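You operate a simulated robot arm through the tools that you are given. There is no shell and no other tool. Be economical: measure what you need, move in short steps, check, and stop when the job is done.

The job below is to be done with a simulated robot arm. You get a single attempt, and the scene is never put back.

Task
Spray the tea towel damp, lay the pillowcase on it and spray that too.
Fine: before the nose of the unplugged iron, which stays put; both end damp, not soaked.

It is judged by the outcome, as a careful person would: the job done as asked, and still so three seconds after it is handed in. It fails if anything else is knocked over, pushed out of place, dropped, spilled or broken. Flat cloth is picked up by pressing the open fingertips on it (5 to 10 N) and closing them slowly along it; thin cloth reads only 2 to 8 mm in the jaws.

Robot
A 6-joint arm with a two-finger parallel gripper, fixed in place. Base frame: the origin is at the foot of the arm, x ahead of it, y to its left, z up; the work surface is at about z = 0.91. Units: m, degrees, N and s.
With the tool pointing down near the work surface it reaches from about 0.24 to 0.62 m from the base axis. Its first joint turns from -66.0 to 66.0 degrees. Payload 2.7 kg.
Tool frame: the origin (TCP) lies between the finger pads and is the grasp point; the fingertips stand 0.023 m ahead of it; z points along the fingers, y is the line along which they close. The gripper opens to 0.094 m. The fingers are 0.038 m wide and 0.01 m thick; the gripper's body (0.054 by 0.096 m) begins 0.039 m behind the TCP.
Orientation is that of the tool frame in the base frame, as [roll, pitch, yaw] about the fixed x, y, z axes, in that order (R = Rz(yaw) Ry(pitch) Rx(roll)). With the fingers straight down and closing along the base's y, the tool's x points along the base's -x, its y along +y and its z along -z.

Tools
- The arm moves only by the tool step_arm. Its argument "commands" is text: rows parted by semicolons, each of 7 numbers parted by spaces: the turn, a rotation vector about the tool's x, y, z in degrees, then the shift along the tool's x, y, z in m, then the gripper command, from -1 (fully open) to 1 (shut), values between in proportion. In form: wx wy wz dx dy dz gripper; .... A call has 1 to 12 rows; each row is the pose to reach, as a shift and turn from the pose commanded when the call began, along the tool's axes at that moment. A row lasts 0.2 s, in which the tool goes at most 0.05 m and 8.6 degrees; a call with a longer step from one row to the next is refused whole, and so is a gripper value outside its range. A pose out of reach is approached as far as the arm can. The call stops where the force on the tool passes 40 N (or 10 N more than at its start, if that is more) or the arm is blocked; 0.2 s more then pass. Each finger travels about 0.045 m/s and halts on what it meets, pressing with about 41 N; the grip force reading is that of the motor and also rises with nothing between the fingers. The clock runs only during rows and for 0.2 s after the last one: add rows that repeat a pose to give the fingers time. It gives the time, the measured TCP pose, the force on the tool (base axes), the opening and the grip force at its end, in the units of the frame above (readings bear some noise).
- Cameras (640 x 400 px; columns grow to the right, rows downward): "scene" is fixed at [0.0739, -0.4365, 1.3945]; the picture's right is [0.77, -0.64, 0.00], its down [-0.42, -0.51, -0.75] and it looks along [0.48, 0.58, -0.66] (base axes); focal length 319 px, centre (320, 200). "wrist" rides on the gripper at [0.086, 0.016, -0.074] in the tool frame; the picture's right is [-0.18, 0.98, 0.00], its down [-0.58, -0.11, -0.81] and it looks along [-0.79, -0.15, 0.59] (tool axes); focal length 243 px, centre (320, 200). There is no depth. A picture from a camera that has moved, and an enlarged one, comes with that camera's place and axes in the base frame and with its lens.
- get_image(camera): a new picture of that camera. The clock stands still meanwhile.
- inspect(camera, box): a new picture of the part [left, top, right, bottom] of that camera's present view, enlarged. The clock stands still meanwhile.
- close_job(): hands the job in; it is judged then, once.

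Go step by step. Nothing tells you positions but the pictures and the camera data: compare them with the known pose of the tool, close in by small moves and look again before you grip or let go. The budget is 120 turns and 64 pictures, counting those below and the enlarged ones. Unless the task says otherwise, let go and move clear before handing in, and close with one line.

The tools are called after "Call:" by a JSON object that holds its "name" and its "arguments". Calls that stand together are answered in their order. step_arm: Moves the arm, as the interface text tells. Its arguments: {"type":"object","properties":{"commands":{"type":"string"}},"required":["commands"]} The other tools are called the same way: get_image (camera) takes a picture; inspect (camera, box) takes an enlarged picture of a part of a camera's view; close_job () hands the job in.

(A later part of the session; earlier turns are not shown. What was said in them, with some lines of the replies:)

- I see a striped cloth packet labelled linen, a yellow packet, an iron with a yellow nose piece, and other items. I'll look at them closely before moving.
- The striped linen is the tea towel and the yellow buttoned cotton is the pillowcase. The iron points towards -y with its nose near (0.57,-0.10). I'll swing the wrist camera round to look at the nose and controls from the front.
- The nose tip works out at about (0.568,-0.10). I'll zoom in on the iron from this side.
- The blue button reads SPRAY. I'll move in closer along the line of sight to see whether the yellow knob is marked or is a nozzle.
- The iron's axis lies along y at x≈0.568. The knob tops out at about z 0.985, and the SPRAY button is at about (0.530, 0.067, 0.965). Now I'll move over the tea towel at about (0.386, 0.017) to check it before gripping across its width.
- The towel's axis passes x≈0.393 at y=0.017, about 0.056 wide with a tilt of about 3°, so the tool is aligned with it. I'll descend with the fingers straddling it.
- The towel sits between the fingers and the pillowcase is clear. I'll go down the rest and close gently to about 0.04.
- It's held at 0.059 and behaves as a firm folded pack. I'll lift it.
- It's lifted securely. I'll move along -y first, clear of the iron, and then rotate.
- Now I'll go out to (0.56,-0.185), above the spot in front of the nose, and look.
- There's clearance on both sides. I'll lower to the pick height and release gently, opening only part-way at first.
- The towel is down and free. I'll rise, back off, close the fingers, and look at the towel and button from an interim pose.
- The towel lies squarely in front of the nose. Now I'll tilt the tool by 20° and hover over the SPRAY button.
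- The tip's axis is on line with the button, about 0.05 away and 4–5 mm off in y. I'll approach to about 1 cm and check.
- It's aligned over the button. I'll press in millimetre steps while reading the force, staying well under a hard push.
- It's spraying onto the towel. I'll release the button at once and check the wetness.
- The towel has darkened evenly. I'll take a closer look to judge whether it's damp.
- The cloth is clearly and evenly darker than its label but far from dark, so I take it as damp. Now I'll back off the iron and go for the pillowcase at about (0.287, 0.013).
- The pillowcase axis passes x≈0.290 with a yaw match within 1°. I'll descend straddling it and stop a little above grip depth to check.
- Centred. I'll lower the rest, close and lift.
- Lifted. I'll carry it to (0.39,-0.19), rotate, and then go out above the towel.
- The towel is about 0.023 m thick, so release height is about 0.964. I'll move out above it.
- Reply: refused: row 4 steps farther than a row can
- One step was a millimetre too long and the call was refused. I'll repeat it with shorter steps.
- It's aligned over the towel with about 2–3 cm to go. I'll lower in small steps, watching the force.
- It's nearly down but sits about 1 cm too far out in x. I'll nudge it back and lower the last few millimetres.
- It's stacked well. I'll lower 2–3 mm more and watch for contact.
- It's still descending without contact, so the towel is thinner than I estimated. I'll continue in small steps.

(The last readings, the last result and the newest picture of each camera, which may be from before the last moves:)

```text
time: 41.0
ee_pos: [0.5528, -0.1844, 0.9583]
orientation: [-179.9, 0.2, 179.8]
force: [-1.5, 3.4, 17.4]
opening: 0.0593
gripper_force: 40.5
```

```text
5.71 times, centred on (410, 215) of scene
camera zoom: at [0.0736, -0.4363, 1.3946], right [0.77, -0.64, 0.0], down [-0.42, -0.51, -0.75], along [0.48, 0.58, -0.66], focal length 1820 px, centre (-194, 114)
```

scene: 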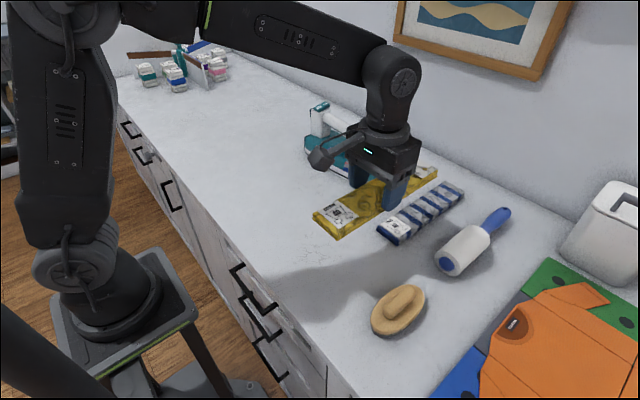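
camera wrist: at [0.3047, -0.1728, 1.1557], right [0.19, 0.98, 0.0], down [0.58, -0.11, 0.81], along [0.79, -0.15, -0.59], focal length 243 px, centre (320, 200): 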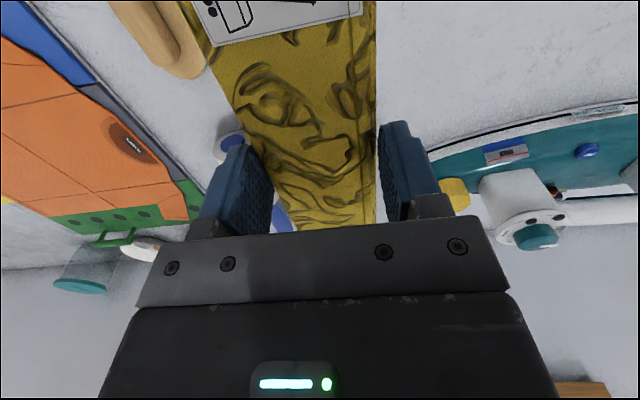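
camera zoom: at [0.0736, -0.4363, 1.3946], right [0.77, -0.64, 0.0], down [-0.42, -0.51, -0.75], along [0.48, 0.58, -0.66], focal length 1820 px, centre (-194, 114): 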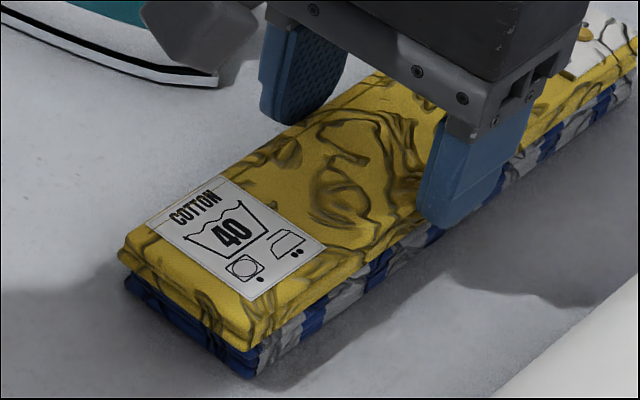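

Contact is made at 17 N and the stack is flush. I'll ease up 2 mm to unload, then open part-way and rise straight up.

Call:
{"name": "step_arm", "arguments": {"commands": "0 0 0 0 0 -0.002 0.2;0 0 0 0 0 -0.002 -0.3;0 0 0 0 0 -0.002 -0.6;0 0 0 0 0 -0.002 -0.65;0 0 0 0 0 -0.002 -0.65"}}

Call:
{"name": "step_arm", "arguments": {"commands": "0 0 0 0 0 -0.03 -0.65;0 0 0 0 0 -0.07 -0.65;0 0 0 0 0 -0.11 -0.65;0 0 0 0 0 -0.13 0;0 0 0 0.04 0 -0.13 1;0 0 0 0.08 0 -0.13 1;0 0 0 0.115 0 -0.13 1;0 0 0 0.115 0.05 -0.13 1;0 0 0 0.115 0.1 -0.13 1;0 0 0 0.115 0.15 -0.13 1;0 0 0 0.115 0.2 -0.13 1;0 0 0 0.115 0.25 -0.13 1"}}

Call:
{"name": "inspect", "arguments": {"camera": "scene", "box": [290, 90, 530, 260]}}

```text
time: 42.2
ee_pos: [0.5524, -0.1842, 0.958]
orientation: [179.9, 0.0, 179.8]
force: [0.1, -0.3, 0.2]
opening: 0.0778
gripper_force: 0.1
```

```text
time: 44.8
ee_pos: [0.4383, 0.0637, 1.0874]
orientation: [-180.0, 0.1, 179.7]
force: [-0.6, 0.8, -0.2]
opening: 0.0
gripper_force: 41.1
```

```text
2.35 times, centred on (410, 175) of scene
camera zoom: at [0.0738, -0.4365, 1.3945], right [0.77, -0.64, 0.0], down [-0.42, -0.51, -0.75], along [0.48, 0.58, -0.66], focal length 750 px, centre (108, 259)
```

zoom: 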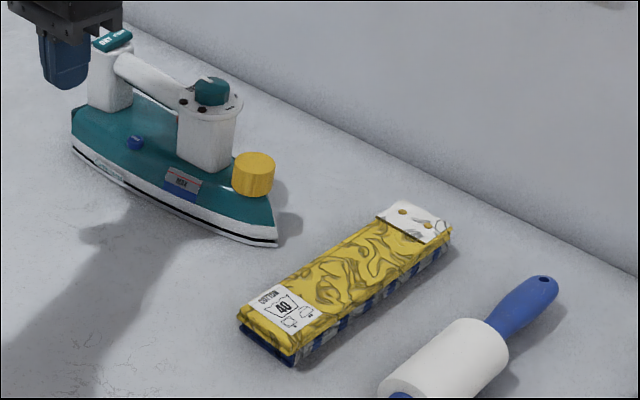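

The stack is neat and the iron hasn't moved. I'll go back to the pre-press pose, about 2 cm off the button.

Call:
{"name": "step_arm", "arguments": {"commands": "0 -6.7 0 -0.02 0.002 0.0 1;0 -13.4 0 -0.04 0.004 0.02 1;0 -20 0 -0.064 0.005 0.05 1;0 -20 0 -0.071 0.005 0.07 1;0 -20 0 -0.073 0.005 0.0775 1;0 -20 0 -0.073 0.005 0.0775 1"}}

Call:
{"name": "get_image", "arguments": {"camera": "wrist"}}

```text
time: 46.2
ee_pos: [0.5121, 0.0714, 1.009]
orientation: [180.0, 19.9, 179.8]
force: [-0.3, -0.5, 0.0]
opening: 0.0001
gripper_force: 40.8
```

```text
18 pictures are left
camera wrist: at [0.4049, 0.0863, 1.0505], right [0.18, 0.98, 0.06], down [0.27, -0.11, 0.96], along [0.95, -0.15, -0.28], focal length 243 px, centre (320, 200)
```

wrist: 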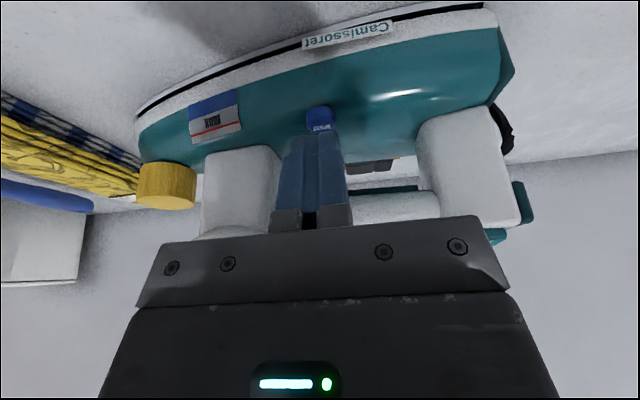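

Aligned again. I'll repeat the same short press as before.

Call:
{"name": "step_arm", "arguments": {"commands": "0 0 0 0 -0.001 0.008 1;0 0 0 0 -0.001 0.0135 1;0 0 0 0 -0.001 0.0185 1;0 0 0 0 -0.001 0.0225 1;0 0 0 0 -0.001 0.0225 1"}}

Call:
{"name": "inspect", "arguments": {"camera": "scene", "box": [300, 100, 480, 250]}}

```text
time: 47.4
ee_pos: [0.5199, 0.0692, 0.9876]
orientation: [179.9, 20.0, 179.9]
force: [-0.3, -0.2, 1.5]
opening: 0.0
gripper_force: 41.0
```

```text
2.67 times, centred on (390, 175) of scene
camera zoom: at [0.0738, -0.4365, 1.3945], right [0.77, -0.64, 0.0], down [-0.42, -0.51, -0.75], along [0.48, 0.58, -0.66], focal length 850 px, centre (133, 267)
```

zoom: 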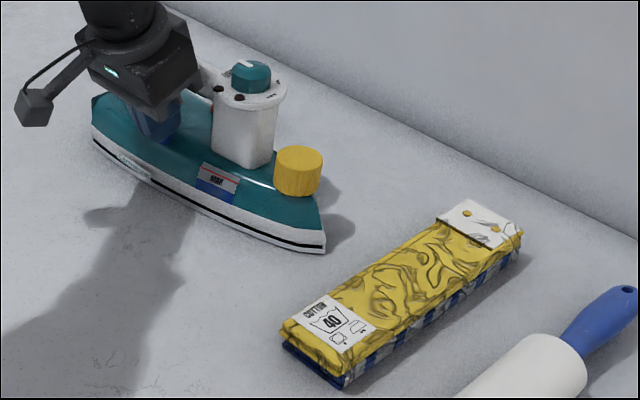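

There's no mist yet, so the button isn't quite down. I'll push 2 mm further.

Call:
{"name": "step_arm", "arguments": {"commands": "0 0 0 0 0 0.002 1;0 0 0 0 0 0.002 1"}}

Call:
{"name": "inspect", "arguments": {"camera": "scene", "box": [300, 100, 480, 250]}}

```text
time: 48.0
ee_pos: [0.5198, 0.0689, 0.9865]
orientation: [-180.0, 20.1, 179.7]
force: [-0.9, 0.2, 1.7]
opening: 0.0
gripper_force: 40.9
```

```text
2.67 times, centred on (390, 175) of scene
camera zoom: at [0.0738, -0.4365, 1.3945], right [0.77, -0.64, 0.0], down [-0.42, -0.51, -0.75], along [0.48, 0.58, -0.66], focal length 850 px, centre (133, 267)
```

zoom: 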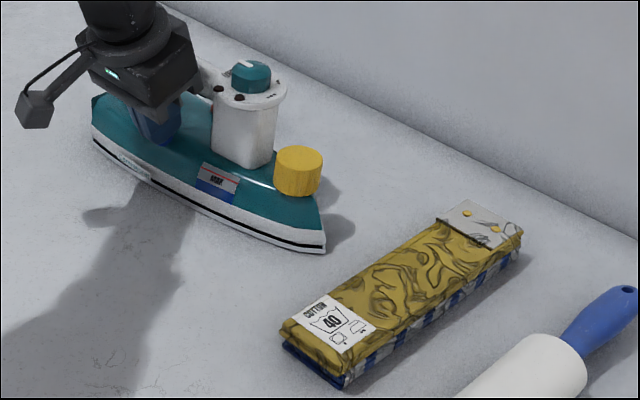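

The pillowcase has darkened from a single burst, just like the towel did. I'll release now, back away and inspect.

Call:
{"name": "step_arm", "arguments": {"commands": "0 0 0 0 0 -0.02 1;0 0 0 0 0 -0.05 1;0 7 0 0.015 0 -0.075 1;0 14 0 0.035 0 -0.10 1;0 20 0 0.07 0 -0.12 0.5;0 20 0 0.10 0 -0.13 0;0 20 0 0.10 0 -0.13 0"}}

Call:
{"name": "inspect", "arguments": {"camera": "scene", "box": [360, 150, 480, 250]}}

Call:
{"name": "get_image", "arguments": {"camera": "scene"}}

```text
time: 49.6
ee_pos: [0.3812, 0.0681, 1.0753]
orientation: [-180.0, -0.1, 179.7]
force: [-0.9, 0.3, -1.1]
opening: 0.047
gripper_force: 0.0
```

```text
4.00 times, centred on (420, 200) of scene
camera zoom: at [0.0738, -0.4365, 1.3945], right [0.77, -0.64, 0.0], down [-0.42, -0.51, -0.75], along [0.48, 0.58, -0.66], focal length 1274 px, centre (-80, 200)
```

zoom: 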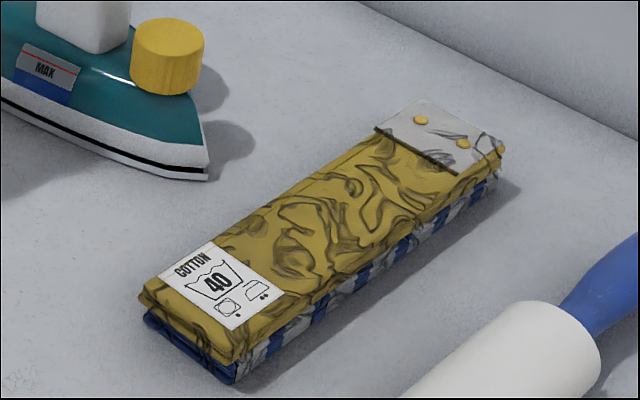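

```text
14 pictures are left
```

scene: 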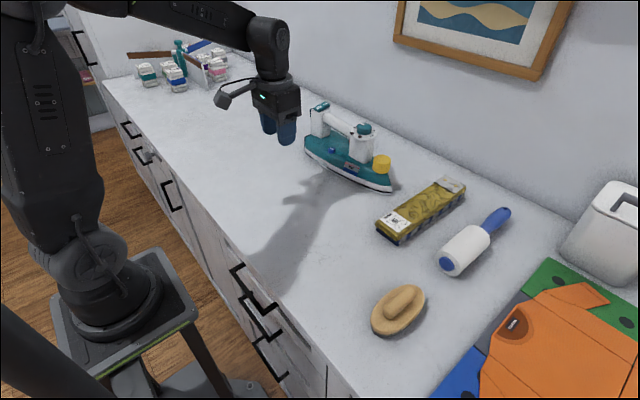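

Both cloths are evenly darkened by one short burst each and stacked squarely before the iron's nose. Nothing else has moved and the arm is clear, so I'm handing in.

Call:
{"name": "close_job", "arguments": {}}

```text
The job is handed in.
```

I sprayed the tea towel once in front of the iron's nose, laid the pillowcase on it and sprayed that once too. Judging by their even darkening, both are damp, not soaked, and the iron and everything else stayed where they were.
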